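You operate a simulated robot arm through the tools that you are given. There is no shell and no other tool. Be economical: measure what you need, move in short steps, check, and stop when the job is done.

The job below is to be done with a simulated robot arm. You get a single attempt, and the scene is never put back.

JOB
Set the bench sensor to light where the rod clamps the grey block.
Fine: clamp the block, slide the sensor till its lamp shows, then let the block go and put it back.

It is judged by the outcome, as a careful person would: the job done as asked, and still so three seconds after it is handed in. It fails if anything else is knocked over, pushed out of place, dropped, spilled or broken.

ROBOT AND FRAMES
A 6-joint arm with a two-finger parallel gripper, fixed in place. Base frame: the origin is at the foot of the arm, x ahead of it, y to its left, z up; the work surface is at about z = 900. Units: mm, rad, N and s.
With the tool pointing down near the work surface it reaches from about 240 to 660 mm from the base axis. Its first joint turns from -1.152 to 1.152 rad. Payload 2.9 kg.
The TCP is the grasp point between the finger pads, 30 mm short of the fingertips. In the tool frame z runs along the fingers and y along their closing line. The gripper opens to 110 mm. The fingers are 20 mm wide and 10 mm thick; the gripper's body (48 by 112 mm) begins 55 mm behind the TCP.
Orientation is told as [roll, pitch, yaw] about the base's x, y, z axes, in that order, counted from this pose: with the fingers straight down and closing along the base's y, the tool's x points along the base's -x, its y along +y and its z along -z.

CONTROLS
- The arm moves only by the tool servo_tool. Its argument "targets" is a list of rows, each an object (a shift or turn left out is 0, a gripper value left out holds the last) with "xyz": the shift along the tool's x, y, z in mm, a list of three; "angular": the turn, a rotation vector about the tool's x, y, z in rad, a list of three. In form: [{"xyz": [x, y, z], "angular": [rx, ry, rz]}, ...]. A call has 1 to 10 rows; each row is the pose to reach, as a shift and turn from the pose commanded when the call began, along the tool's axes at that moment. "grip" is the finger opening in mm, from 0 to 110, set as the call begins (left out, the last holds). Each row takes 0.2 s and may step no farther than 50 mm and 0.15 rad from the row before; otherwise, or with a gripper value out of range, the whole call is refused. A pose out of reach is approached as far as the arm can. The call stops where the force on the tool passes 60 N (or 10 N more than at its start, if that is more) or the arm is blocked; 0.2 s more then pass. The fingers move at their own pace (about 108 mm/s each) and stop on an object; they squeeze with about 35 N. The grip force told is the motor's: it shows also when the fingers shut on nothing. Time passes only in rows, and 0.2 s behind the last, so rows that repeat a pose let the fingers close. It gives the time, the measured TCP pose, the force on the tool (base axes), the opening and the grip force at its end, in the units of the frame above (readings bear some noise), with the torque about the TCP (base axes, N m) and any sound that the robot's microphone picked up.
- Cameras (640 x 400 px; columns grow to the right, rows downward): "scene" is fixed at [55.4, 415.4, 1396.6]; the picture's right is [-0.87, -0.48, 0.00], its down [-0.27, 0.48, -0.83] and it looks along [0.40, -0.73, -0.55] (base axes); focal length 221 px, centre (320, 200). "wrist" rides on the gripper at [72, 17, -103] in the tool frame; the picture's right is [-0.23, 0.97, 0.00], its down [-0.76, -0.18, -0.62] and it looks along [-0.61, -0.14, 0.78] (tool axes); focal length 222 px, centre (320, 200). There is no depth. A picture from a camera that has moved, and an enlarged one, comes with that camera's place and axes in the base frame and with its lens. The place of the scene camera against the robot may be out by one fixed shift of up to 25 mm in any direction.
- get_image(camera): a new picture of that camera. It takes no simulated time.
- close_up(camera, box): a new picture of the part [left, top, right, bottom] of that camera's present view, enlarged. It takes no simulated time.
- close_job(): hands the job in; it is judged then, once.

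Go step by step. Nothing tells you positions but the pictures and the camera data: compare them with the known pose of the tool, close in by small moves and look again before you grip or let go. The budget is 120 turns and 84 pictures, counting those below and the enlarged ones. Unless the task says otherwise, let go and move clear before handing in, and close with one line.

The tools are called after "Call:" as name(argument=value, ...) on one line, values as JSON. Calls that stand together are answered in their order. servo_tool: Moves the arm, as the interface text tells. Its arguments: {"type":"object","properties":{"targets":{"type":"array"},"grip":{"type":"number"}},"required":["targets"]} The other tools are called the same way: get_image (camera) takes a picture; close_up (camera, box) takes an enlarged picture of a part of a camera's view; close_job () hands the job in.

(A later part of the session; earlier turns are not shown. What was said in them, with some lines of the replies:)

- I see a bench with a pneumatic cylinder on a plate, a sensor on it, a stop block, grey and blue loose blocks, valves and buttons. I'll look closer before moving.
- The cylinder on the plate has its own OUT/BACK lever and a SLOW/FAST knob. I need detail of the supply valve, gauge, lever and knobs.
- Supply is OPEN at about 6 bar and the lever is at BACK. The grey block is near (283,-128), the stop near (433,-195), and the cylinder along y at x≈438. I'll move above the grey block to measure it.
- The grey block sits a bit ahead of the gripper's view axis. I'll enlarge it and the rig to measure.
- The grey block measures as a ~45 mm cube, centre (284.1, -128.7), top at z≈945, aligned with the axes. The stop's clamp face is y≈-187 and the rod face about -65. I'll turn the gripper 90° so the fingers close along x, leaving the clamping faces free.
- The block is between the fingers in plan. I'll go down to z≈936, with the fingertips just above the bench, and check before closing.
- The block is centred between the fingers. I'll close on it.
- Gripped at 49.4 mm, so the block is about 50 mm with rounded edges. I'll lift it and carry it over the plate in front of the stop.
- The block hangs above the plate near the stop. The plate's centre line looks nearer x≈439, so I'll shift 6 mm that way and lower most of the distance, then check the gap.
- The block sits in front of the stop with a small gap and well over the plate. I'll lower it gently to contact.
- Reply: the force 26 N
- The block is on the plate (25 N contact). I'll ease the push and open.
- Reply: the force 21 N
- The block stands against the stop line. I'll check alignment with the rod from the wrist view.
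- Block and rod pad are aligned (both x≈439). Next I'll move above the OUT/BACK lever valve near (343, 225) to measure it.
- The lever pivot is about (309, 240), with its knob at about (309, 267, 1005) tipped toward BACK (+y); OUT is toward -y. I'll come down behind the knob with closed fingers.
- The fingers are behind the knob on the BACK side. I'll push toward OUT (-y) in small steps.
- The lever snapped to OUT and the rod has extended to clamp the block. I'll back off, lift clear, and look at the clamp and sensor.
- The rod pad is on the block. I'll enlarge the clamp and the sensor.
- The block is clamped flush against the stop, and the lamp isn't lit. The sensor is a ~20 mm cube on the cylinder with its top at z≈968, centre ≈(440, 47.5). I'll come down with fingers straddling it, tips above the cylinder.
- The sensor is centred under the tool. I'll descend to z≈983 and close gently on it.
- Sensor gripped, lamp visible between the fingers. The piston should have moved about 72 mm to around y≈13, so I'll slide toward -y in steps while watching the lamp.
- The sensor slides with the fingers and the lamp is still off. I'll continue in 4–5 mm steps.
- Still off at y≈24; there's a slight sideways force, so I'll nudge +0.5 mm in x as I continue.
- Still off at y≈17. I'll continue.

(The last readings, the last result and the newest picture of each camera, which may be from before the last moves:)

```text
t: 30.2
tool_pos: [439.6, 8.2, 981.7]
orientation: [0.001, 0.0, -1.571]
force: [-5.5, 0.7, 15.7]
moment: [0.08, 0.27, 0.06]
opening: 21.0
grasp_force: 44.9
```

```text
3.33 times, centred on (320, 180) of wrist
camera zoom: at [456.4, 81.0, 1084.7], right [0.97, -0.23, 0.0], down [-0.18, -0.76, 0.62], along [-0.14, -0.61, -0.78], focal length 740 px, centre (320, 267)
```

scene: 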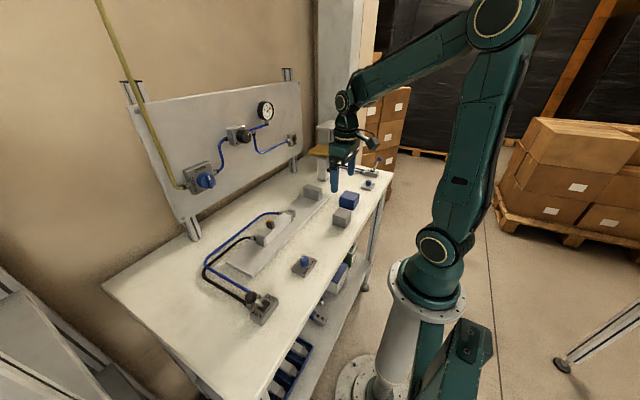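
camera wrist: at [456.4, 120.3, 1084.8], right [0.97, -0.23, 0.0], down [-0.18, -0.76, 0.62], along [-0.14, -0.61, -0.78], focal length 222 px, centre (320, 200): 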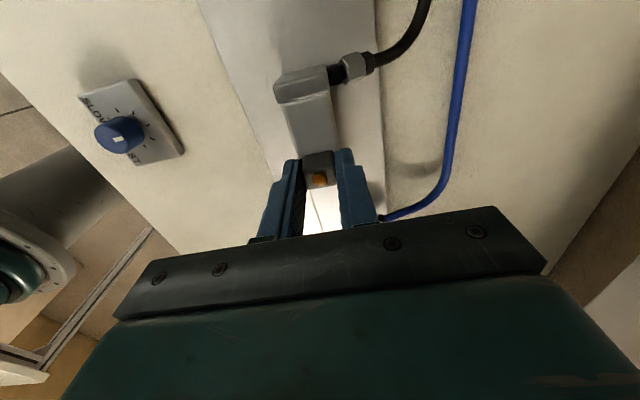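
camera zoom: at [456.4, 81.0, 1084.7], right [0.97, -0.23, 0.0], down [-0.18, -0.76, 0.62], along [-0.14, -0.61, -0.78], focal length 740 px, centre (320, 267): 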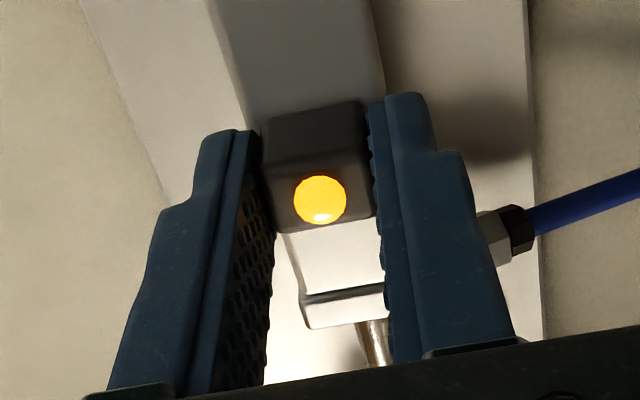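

The lamp is lit at y≈8. I'll find the far end of the lit window in 2 mm steps so I can set it in the middle.

Call:
servo_tool(targets=[{"xyz": [-2, 0, 0]}, {"xyz": [-2, 0, 0]}, {"xyz": [-2, 0, 0]}])

Call:
close_up(camera="wrist", box=[270, 120, 370, 240])

Call:
servo_tool(targets=[{"xyz": [-2, 0, 0]}, {"xyz": [-2, 0, 0]}, {"xyz": [-2, 0, 0]}])

Call:
close_up(camera="wrist", box=[270, 120, 370, 240])

```text
t: 31.0
tool_pos: [440.2, 5.9, 981.6]
orientation: [0.002, -0.002, -1.572]
force: [-8.2, 0.1, 16.8]
moment: [0.13, 0.24, 0.01]
opening: 21.2
grasp_force: 44.9
```

```text
3.33 times, centred on (320, 180) of wrist
camera zoom: at [456.4, 78.7, 1084.7], right [0.97, -0.23, 0.0], down [-0.18, -0.76, 0.62], along [-0.14, -0.61, -0.78], focal length 740 px, centre (320, 267)
```

zoom: 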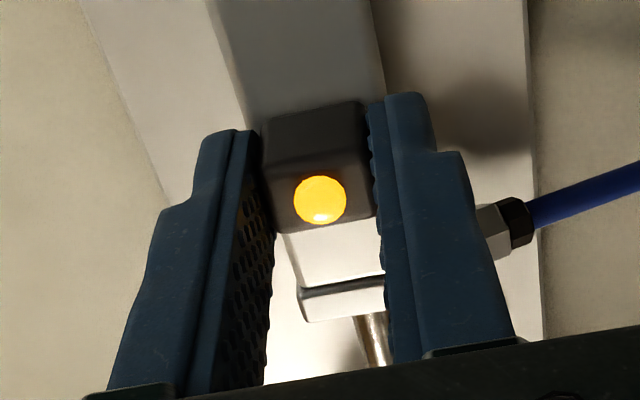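

```text
t: 31.8
tool_pos: [438.4, 3.7, 980.7]
orientation: [0.001, 0.001, -1.573]
force: [-11.8, 0.0, 23.5]
moment: [0.12, 0.4, -0.01]
opening: 21.1
grasp_force: 45.3
```

```text
3.33 times, centred on (320, 180) of wrist
camera zoom: at [456.4, 76.5, 1084.6], right [0.97, -0.23, 0.0], down [-0.18, -0.76, 0.62], along [-0.14, -0.61, -0.78], focal length 740 px, centre (320, 267)
```

zoom: 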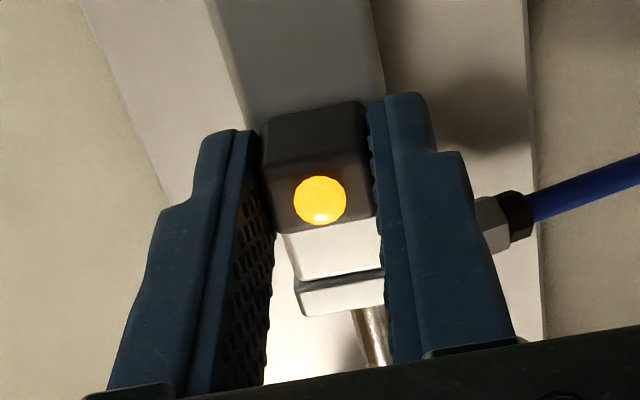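

Still lit at 3.7. I'll relieve the small side and down forces and continue.

Call:
servo_tool(targets=[{"xyz": [-2, -0.6, -0.5]}, {"xyz": [-2, -0.6, -0.5]}, {"xyz": [-2, -0.6, -0.5]}])

Call:
close_up(camera="wrist", box=[270, 120, 370, 240])

Call:
servo_tool(targets=[{"xyz": [-2, 0, 0]}, {"xyz": [-2, 0, 0]}, {"xyz": [-2, 0, 0]}])

Call:
close_up(camera="wrist", box=[270, 120, 370, 240])

```text
t: 32.6
tool_pos: [439.7, 3.2, 981.7]
orientation: [0.003, -0.001, -1.572]
force: [-8.1, -0.9, 15.6]
moment: [0.09, 0.23, 0.05]
opening: 21.3
grasp_force: 45.0
```

```text
3.33 times, centred on (320, 180) of wrist
camera zoom: at [456.4, 74.4, 1084.6], right [0.97, -0.23, 0.0], down [-0.18, -0.76, 0.62], along [-0.14, -0.61, -0.78], focal length 740 px, centre (320, 267)
```

zoom: 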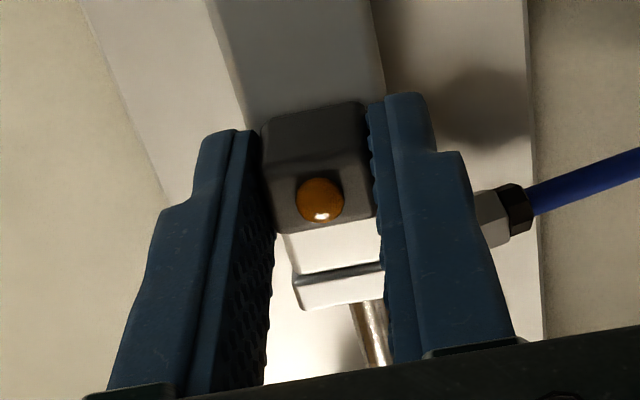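

```text
t: 33.4
tool_pos: [439.6, -0.4, 980.4]
orientation: [0.001, 0.0, -1.57]
force: [-9.6, -0.4, 15.2]
moment: [0.1, 0.28, 0.05]
opening: 21.2
grasp_force: 44.8
```

```text
3.33 times, centred on (320, 180) of wrist
camera zoom: at [456.5, 72.5, 1084.5], right [0.97, -0.23, 0.0], down [-0.18, -0.76, 0.62], along [-0.14, -0.61, -0.78], focal length 740 px, centre (320, 267)
```

zoom: 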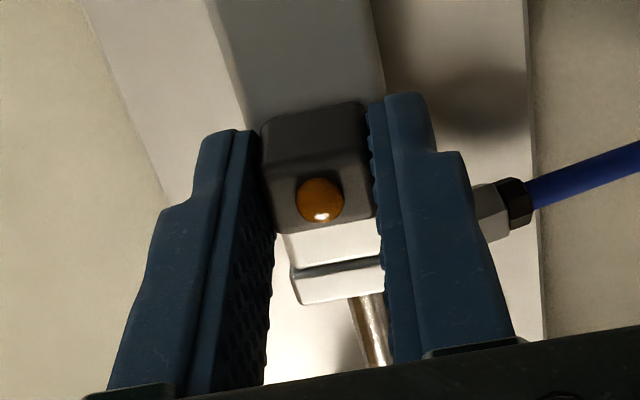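

The lit window runs between camera y≈75.5 and ≈83, so the middle is ≈79.1. I'm at 72.5 and will slide back +6.6 mm.

Call:
servo_tool(targets=[{"xyz": [2.5, -0.4, -0.4]}, {"xyz": [5, -0.6, -0.6]}, {"xyz": [6.8, -0.6, -0.6]}, {"xyz": [6.8, -0.6, -0.6]}, {"xyz": [6.8, -0.6, -0.6]}])

Call:
close_up(camera="wrist", box=[270, 120, 370, 240])

```text
t: 34.6
tool_pos: [439.3, 8.0, 981.9]
orientation: [0.002, -0.001, -1.571]
force: [5.4, 0.5, -9.0]
moment: [-0.24, -0.08, 0.0]
opening: 21.0
grasp_force: 45.1
```

```text
3.33 times, centred on (320, 180) of wrist
camera zoom: at [456.3, 80.3, 1084.5], right [0.97, -0.23, 0.0], down [-0.18, -0.76, 0.62], along [-0.14, -0.61, -0.78], focal length 740 px, centre (320, 267)
```

zoom: 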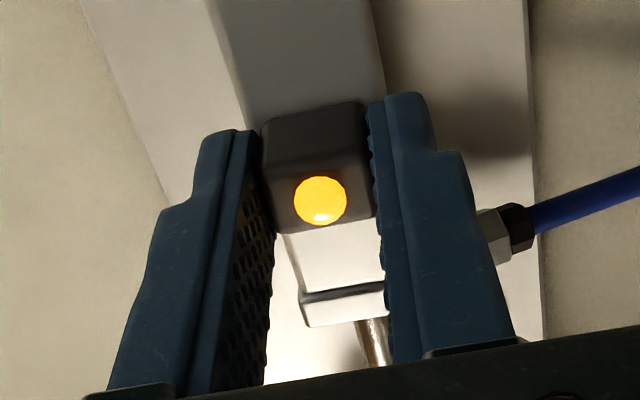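

Lit at 80.3; I'll nudge −1 mm toward the middle and relieve the lift force, then release.

Call:
servo_tool(targets=[{"xyz": [-1.2, 0.3, 0.3]}, {"xyz": [-1.2, 0.3, 0.3]}, {"xyz": [-1.2, 0.3, 0.3]}])

Call:
servo_tool(targets=[{"xyz": [0, 0, 0]}, {"xyz": [0, 0, 0]}], grip=50)

Call:
close_up(camera="wrist", box=[250, 90, 390, 240])

```text
t: 35.4
tool_pos: [439.9, 5.5, 980.6]
orientation: [0.001, 0.001, -1.572]
force: [4.0, 0.6, -12.5]
moment: [0.21, -0.06, 0.03]
opening: 21.0
grasp_force: 45.5
```

```text
t: 36.0
tool_pos: [439.9, 6.5, 982.9]
orientation: [0.002, 0.0, -1.572]
force: [-0.1, 0.3, -0.1]
moment: [0.02, 0.03, -0.03]
opening: 50.1
grasp_force: 0.1
```

```text
2.67 times, centred on (320, 165) of wrist
camera zoom: at [456.5, 78.7, 1085.3], right [0.97, -0.23, 0.0], down [-0.18, -0.76, 0.62], along [-0.14, -0.61, -0.78], focal length 592 px, centre (320, 293)
```

zoom: 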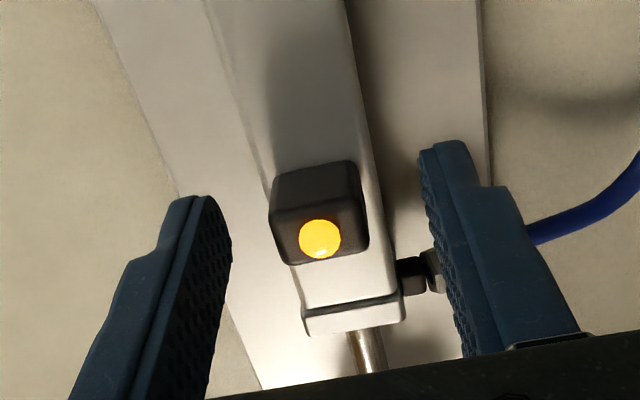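

The lamp stays lit after release. Now I'll lift straight up and move to the -y side of the lever (knob now at about y≈213) to throw it BACK.

Call:
servo_tool(targets=[{"xyz": [0, 0, -40]}, {"xyz": [0, 0, -80]}, {"xyz": [0, 0, -120]}, {"xyz": [20, -35, -137]}, {"xyz": [55, -65, -137]}, {"xyz": [95, -90, -137]}, {"xyz": [130, -115, -137]}, {"xyz": [165, -131, -137]}, {"xyz": [165, -131, -137]}])

Call:
servo_tool(targets=[{"xyz": [0, 0, 0]}, {"xyz": [0, 0, 0]}], grip=0)

Call:
get_image(camera="wrist")

Call:
close_up(camera="scene", box=[210, 170, 370, 330])

```text
t: 38.0
tool_pos: [307.1, 172.4, 1118.6]
orientation: [0.002, -0.002, -1.573]
force: [0.9, 0.5, -0.5]
moment: [-0.02, -0.05, 0.01]
opening: 50.1
grasp_force: 0.2
```

```text
t: 38.6
tool_pos: [306.4, 170.6, 1118.7]
orientation: [0.002, 0.0, -1.57]
force: [0.5, 0.2, -1.5]
moment: [0.01, -0.01, -0.03]
opening: 0.1
grasp_force: 34.5
```

```text
32 pictures are left
camera wrist: at [323.9, 243.8, 1220.9], right [0.97, -0.23, 0.0], down [-0.18, -0.76, 0.62], along [-0.14, -0.61, -0.78], focal length 222 px, centre (320, 200)
```

wrist: 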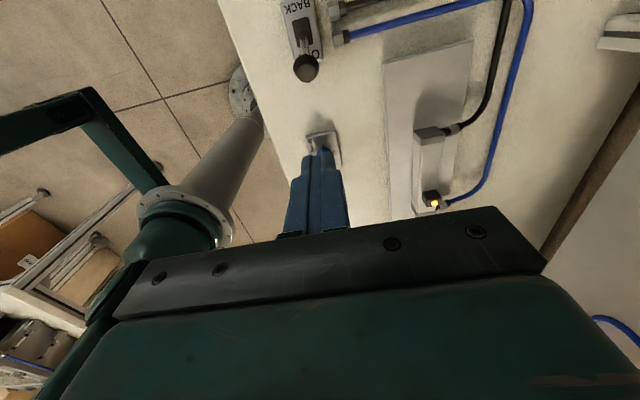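

```text
2.50 times, centred on (290, 250) of scene
camera zoom: at [55.4, 415.4, 1396.6], right [-0.87, -0.48, 0.0], down [-0.27, 0.48, -0.83], along [0.4, -0.73, -0.55], focal length 552 px, centre (395, 75)
```

zoom: 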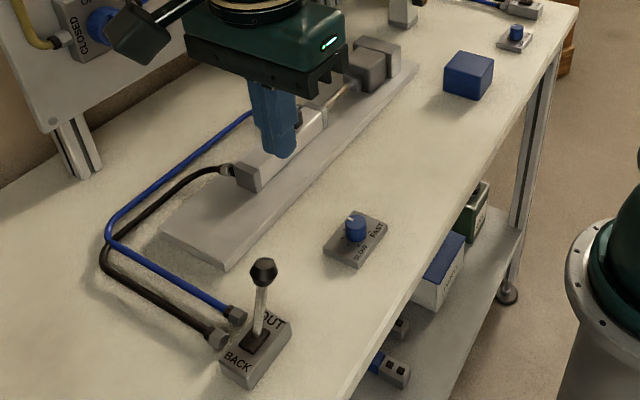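

The lamp is lit and the lever is at OUT with its knob at about (306, 217). I'll descend on its -y side and push +y to BACK.

Call:
servo_tool(targets=[{"xyz": [0, 0, 40]}, {"xyz": [0, 0, 75]}, {"xyz": [0, 0, 98]}, {"xyz": [0, 0, 98]}])

Call:
servo_tool(targets=[{"xyz": [12, 0, 0]}, {"xyz": [24, 0, 0]}, {"xyz": [34, 0, 0]}, {"xyz": [44, 0, 0]}, {"xyz": [54, 0, 0]}, {"xyz": [62, 0, 0]}, {"xyz": [70, 0, 0]}])

Call:
close_up(camera="scene", box=[210, 170, 370, 330])

```text
t: 39.6
tool_pos: [309.9, 170.2, 1018.6]
orientation: [0.002, -0.001, -1.572]
force: [-1.2, 0.7, 0.3]
moment: [-0.01, 0.02, -0.01]
opening: 0.1
grasp_force: 35.4
```

```text
t: 41.2
tool_pos: [309.0, 241.6, 1020.7]
orientation: [0.001, -0.001, -1.571]
force: [-0.3, -0.4, 0.5]
moment: [-0.02, 0.05, 0.0]
opening: 0.3
grasp_force: 35.5
```

```text
2.50 times, centred on (290, 250) of scene
camera zoom: at [55.4, 415.4, 1396.6], right [-0.87, -0.48, 0.0], down [-0.27, 0.48, -0.83], along [0.4, -0.73, -0.55], focal length 552 px, centre (395, 75)
```

zoom: 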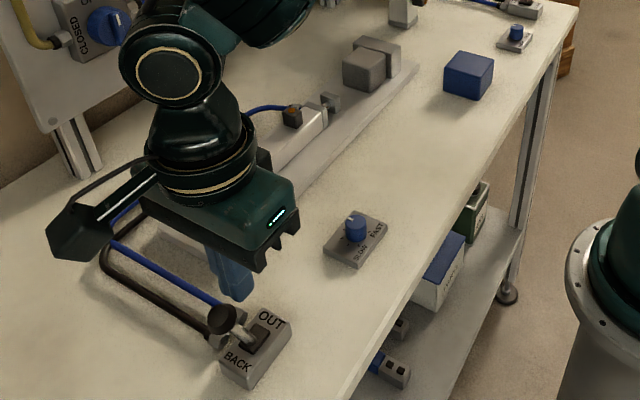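

Lever is at BACK and the rod has retracted; the block stays at the stop. I'll back off, lift, and go over the block with fingers open.

Call:
servo_tool(targets=[{"xyz": [-15, 0, 0]}, {"xyz": [-20, 0, -40]}, {"xyz": [-20, 0, -85]}, {"xyz": [-45, 20, -110]}, {"xyz": [-80, 45, -120]}, {"xyz": [-120, 70, -120]}, {"xyz": [-160, 95, -120]}, {"xyz": [-205, 115, -120]}, {"xyz": [-250, 130, -120]}, {"xyz": [-300, 130, -120]}])

Call:
servo_tool(targets=[{"xyz": [-40, 0, 0]}, {"xyz": [-80, 0, 20]}, {"xyz": [-102, 0, 50]}, {"xyz": [-102, 0, 80]}, {"xyz": [-102, 0, 80]}], grip=85)

Call:
get_image(camera="wrist")

Call:
close_up(camera="scene", box=[230, 150, 370, 250])

```text
t: 43.4
tool_pos: [437.4, -59.4, 1141.4]
orientation: [0.003, 0.001, -1.57]
force: [0.0, -0.1, -0.2]
moment: [-0.01, 0.03, -0.01]
opening: 0.0
grasp_force: 35.2
```

```text
t: 44.6
tool_pos: [437.2, -161.4, 1061.8]
orientation: [0.002, 0.002, -1.572]
force: [0.0, 0.2, 0.0]
moment: [0.04, -0.03, 0.0]
opening: 84.8
grasp_force: 0.0
```

```text
29 pictures are left
camera wrist: at [453.8, -89.3, 1165.1], right [0.97, -0.23, 0.0], down [-0.18, -0.76, 0.62], along [-0.14, -0.61, -0.78], focal length 222 px, centre (320, 200)
```

wrist: 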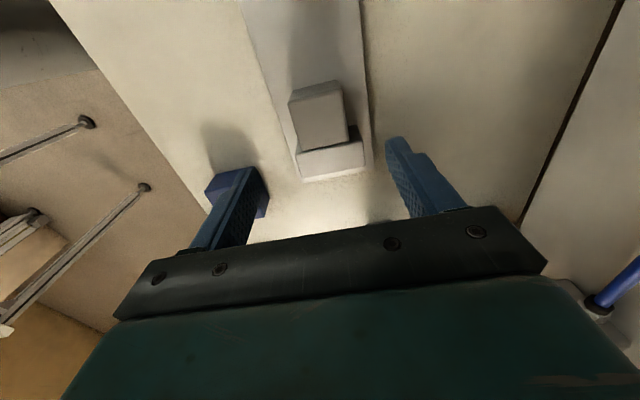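

```text
4.00 times, centred on (300, 200) of scene
camera zoom: at [55.4, 415.4, 1396.6], right [-0.87, -0.48, 0.0], down [-0.27, 0.48, -0.83], along [0.4, -0.73, -0.55], focal length 884 px, centre (400, 200)
```

zoom: 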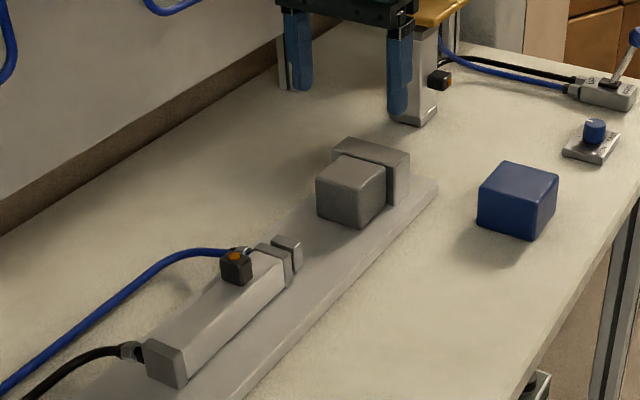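

I'll measure the block's position precisely.

Call:
close_up(camera="wrist", box=[260, 60, 390, 190])

```text
3.08 times, centred on (325, 125) of wrist
camera zoom: at [453.8, -89.3, 1165.1], right [0.97, -0.23, 0.0], down [-0.18, -0.76, 0.62], along [-0.14, -0.61, -0.78], focal length 684 px, centre (305, 431)
```

zoom: 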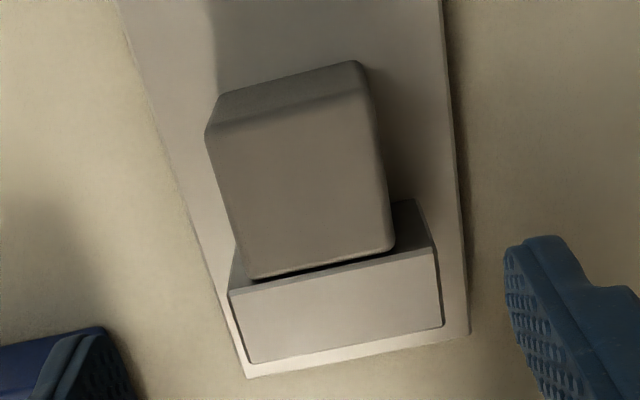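

The block centre is ≈(438.5, -157.5). I'll shift +4 mm in y and descend to z≈953.

Call:
servo_tool(targets=[{"xyz": [4, 1, 30]}, {"xyz": [4, 1, 65]}, {"xyz": [4, 1, 92]}, {"xyz": [4, 1, 107]}, {"xyz": [4, 1, 107]}])

Call:
get_image(camera="wrist")

```text
t: 45.8
tool_pos: [439.7, -156.3, 952.7]
orientation: [0.003, -0.002, -1.572]
force: [-0.3, -1.3, 1.4]
moment: [0.0, 0.03, -0.01]
opening: 85.1
grasp_force: 0.1
```

```text
26 pictures are left
camera wrist: at [456.7, -84.2, 1056.5], right [0.97, -0.23, 0.0], down [-0.18, -0.76, 0.62], along [-0.14, -0.61, -0.78], focal length 222 px, centre (320, 200)
```

wrist: 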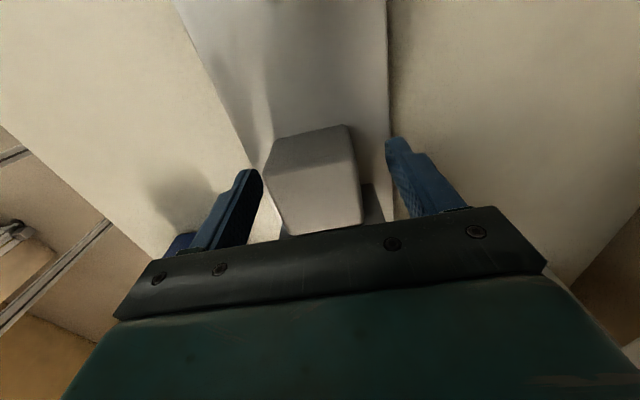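

The block is between the fingers. I'll close, then lift slightly away from the stop.

Call:
servo_tool(targets=[{"xyz": [0, 0, 0]}, {"xyz": [0, 0, 0]}, {"xyz": [0, 0, 0]}], grip=30)

Call:
servo_tool(targets=[{"xyz": [2, 0, -10]}, {"xyz": [4, 0, -40]}, {"xyz": [10, 0, -85]}, {"xyz": [20, -40, -85]}, {"xyz": [28, -80, -85]}, {"xyz": [28, -120, -85]}, {"xyz": [28, -154, -85]}, {"xyz": [28, -154, -85]}])

Call:
close_up(camera="scene", box=[230, 130, 390, 250])

Call:
get_image(camera="wrist")

```text
t: 46.6
tool_pos: [439.8, -157.1, 954.6]
orientation: [0.001, 0.0, -1.571]
force: [0.2, -1.0, 0.1]
moment: [-0.02, -0.01, 0.02]
opening: 49.7
grasp_force: 35.2
```

```text
t: 48.4
tool_pos: [284.3, -128.3, 1039.3]
orientation: [0.002, -0.001, -1.571]
force: [0.5, 0.4, -1.3]
moment: [0.02, 0.0, 0.0]
opening: 49.6
grasp_force: 34.8
```

```text
3.33 times, centred on (310, 190) of scene
camera zoom: at [55.3, 415.4, 1396.6], right [-0.87, -0.48, 0.0], down [-0.27, 0.48, -0.83], along [0.4, -0.73, -0.55], focal length 736 px, centre (353, 233)
```

zoom: 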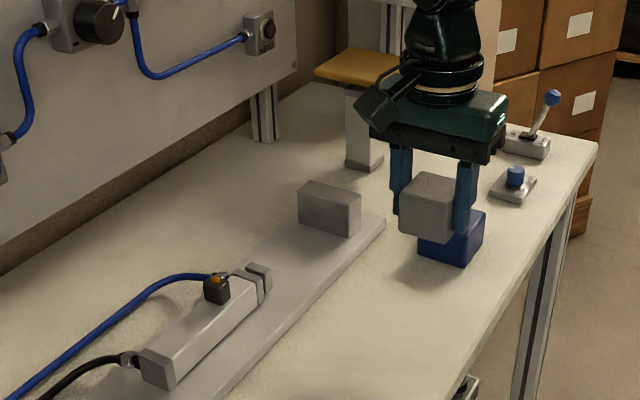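

```text
24 pictures are left
camera wrist: at [301.2, -56.0, 1142.1], right [0.97, -0.23, 0.0], down [-0.18, -0.76, 0.62], along [-0.14, -0.61, -0.78], focal length 222 px, centre (320, 200)
```

wrist: 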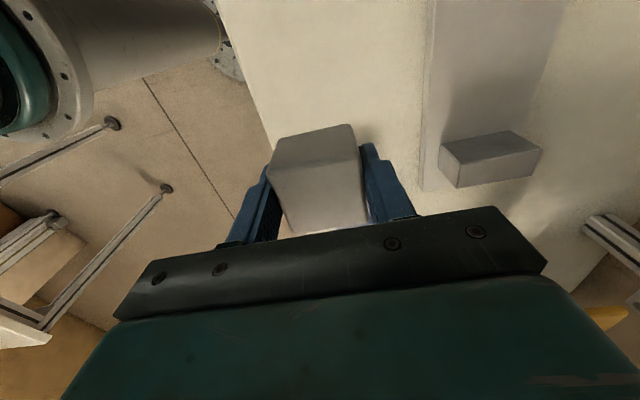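

The block is over its original spot (284.1, -128.5). I'll lower it gently to contact.

Call:
servo_tool(targets=[{"xyz": [0, 0, 40]}, {"xyz": [0, 0, 75]}, {"xyz": [0, 0, 92]}, {"xyz": [0, 0, 98]}, {"xyz": [0, 0, 98]}])

Call:
servo_tool(targets=[{"xyz": [0, 0, 1.5]}, {"xyz": [0, 0, 2.5]}, {"xyz": [0, 0, 2.5]}])

```text
t: 49.6
tool_pos: [284.6, -127.8, 942.4]
orientation: [0.002, 0.001, -1.571]
force: [0.5, -0.3, -0.7]
moment: [-0.03, -0.01, 0.02]
opening: 49.5
grasp_force: 35.2
```

```text
t: 50.4
tool_pos: [285.3, -129.3, 937.2]
orientation: [0.003, 0.0, -1.57]
force: [-0.3, -0.6, -1.3]
moment: [0.04, 0.0, 0.0]
opening: 49.6
grasp_force: 35.0
```

Call:
servo_tool(targets=[{"xyz": [0, 0, 1]}, {"xyz": [0, 0, 1.5]}, {"xyz": [0, 0, 1.5]}])

Call:
close_up(camera="scene", box=[310, 170, 370, 240])

```text
t: 51.2
tool_pos: [286.1, -128.0, 936.5]
orientation: [0.006, 0.0, -1.572]
force: [-6.9, 3.8, 28.5]
moment: [0.11, 0.27, -0.03]
opening: 49.8
grasp_force: 35.0
```

```text
5.71 times, centred on (340, 205) of scene
camera zoom: at [54.9, 415.5, 1396.6], right [-0.87, -0.48, 0.0], down [-0.27, 0.48, -0.83], along [0.4, -0.73, -0.55], focal length 1263 px, centre (206, 171)
```

zoom: 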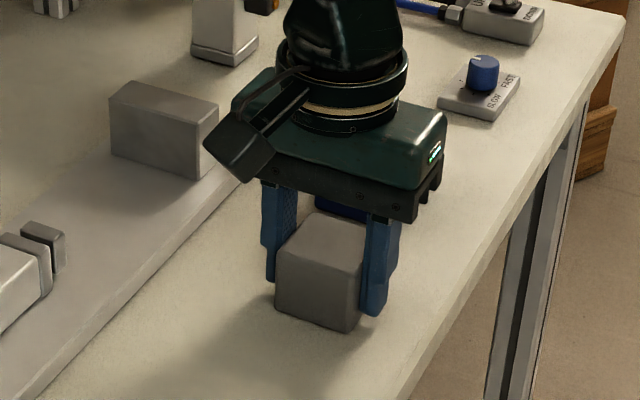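

The block is on the bench (28 N contact). I'll ease off, open, and lift clear.

Call:
servo_tool(targets=[{"xyz": [0, 0, -1.5]}, {"xyz": [0, 0, -1.5]}])

Call:
servo_tool(targets=[{"xyz": [0, 0, 0]}, {"xyz": [0, 0, 0]}, {"xyz": [0, 0, 0]}], grip=85)

Call:
servo_tool(targets=[{"xyz": [0, 0, -30]}, {"xyz": [0, 0, -70]}, {"xyz": [0, 0, -115]}, {"xyz": [0, 0, -160]}, {"xyz": [0, 0, -200]}, {"xyz": [0, 0, -200]}])

Call:
get_image(camera="wrist")

Call:
close_up(camera="scene", box=[250, 180, 370, 255])

Call:
get_image(camera="scene")

```text
t: 51.8
tool_pos: [285.4, -128.5, 937.2]
orientation: [0.002, 0.001, -1.57]
force: [0.0, 0.2, -2.0]
moment: [0.0, 0.0, -0.02]
opening: 49.7
grasp_force: 35.4
```

```text
t: 52.6
tool_pos: [285.5, -129.8, 937.7]
orientation: [0.003, 0.0, -1.57]
force: [0.4, 0.4, 0.6]
moment: [0.02, -0.02, -0.02]
opening: 85.2
grasp_force: 0.1
```

```text
t: 54.0
tool_pos: [284.3, -127.0, 1140.7]
orientation: [0.001, 0.0, -1.571]
force: [0.9, -0.5, 0.9]
moment: [-0.03, 0.03, 0.03]
opening: 85.0
grasp_force: 0.0
```

```text
22 pictures are left
camera wrist: at [300.4, -54.9, 1242.4], right [0.97, -0.23, 0.0], down [-0.18, -0.76, 0.62], along [-0.14, -0.61, -0.78], focal length 222 px, centre (320, 200)
```

wrist: 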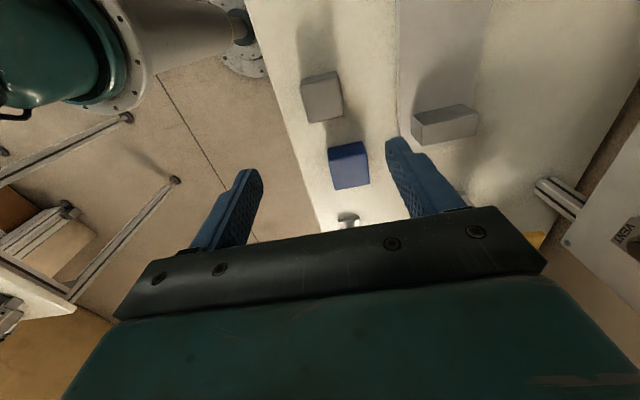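

```text
5.33 times, centred on (310, 218) of scene
camera zoom: at [55.3, 415.4, 1396.6], right [-0.87, -0.48, 0.0], down [-0.27, 0.48, -0.83], along [0.4, -0.73, -0.55], focal length 1178 px, centre (373, 107)
```

zoom: 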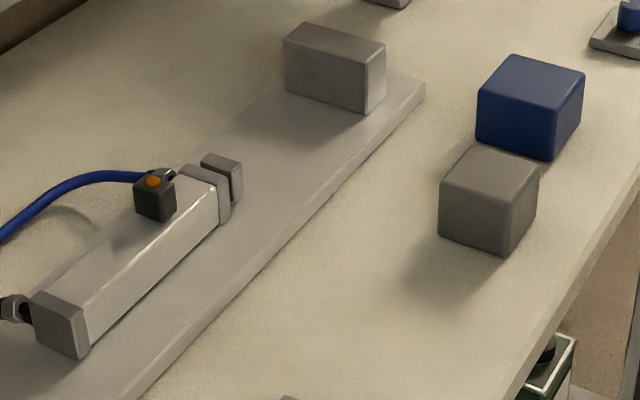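

```text
20 pictures are left
```

scene: 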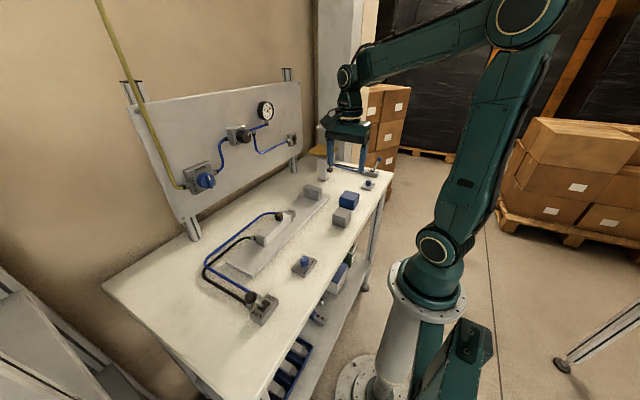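

The block is back within about a millimetre of its original spot. The rod is back, the lever is at BACK as it was found, and the sensor sits where it lit. The arm is clear, so I'm handing in.

Call:
close_job()

```text
The job is handed in.
```

The sensor is set about mid-way in the range where its lamp lights with the grey block clamped; the block has been let go and put back within about a millimetre of where it was.
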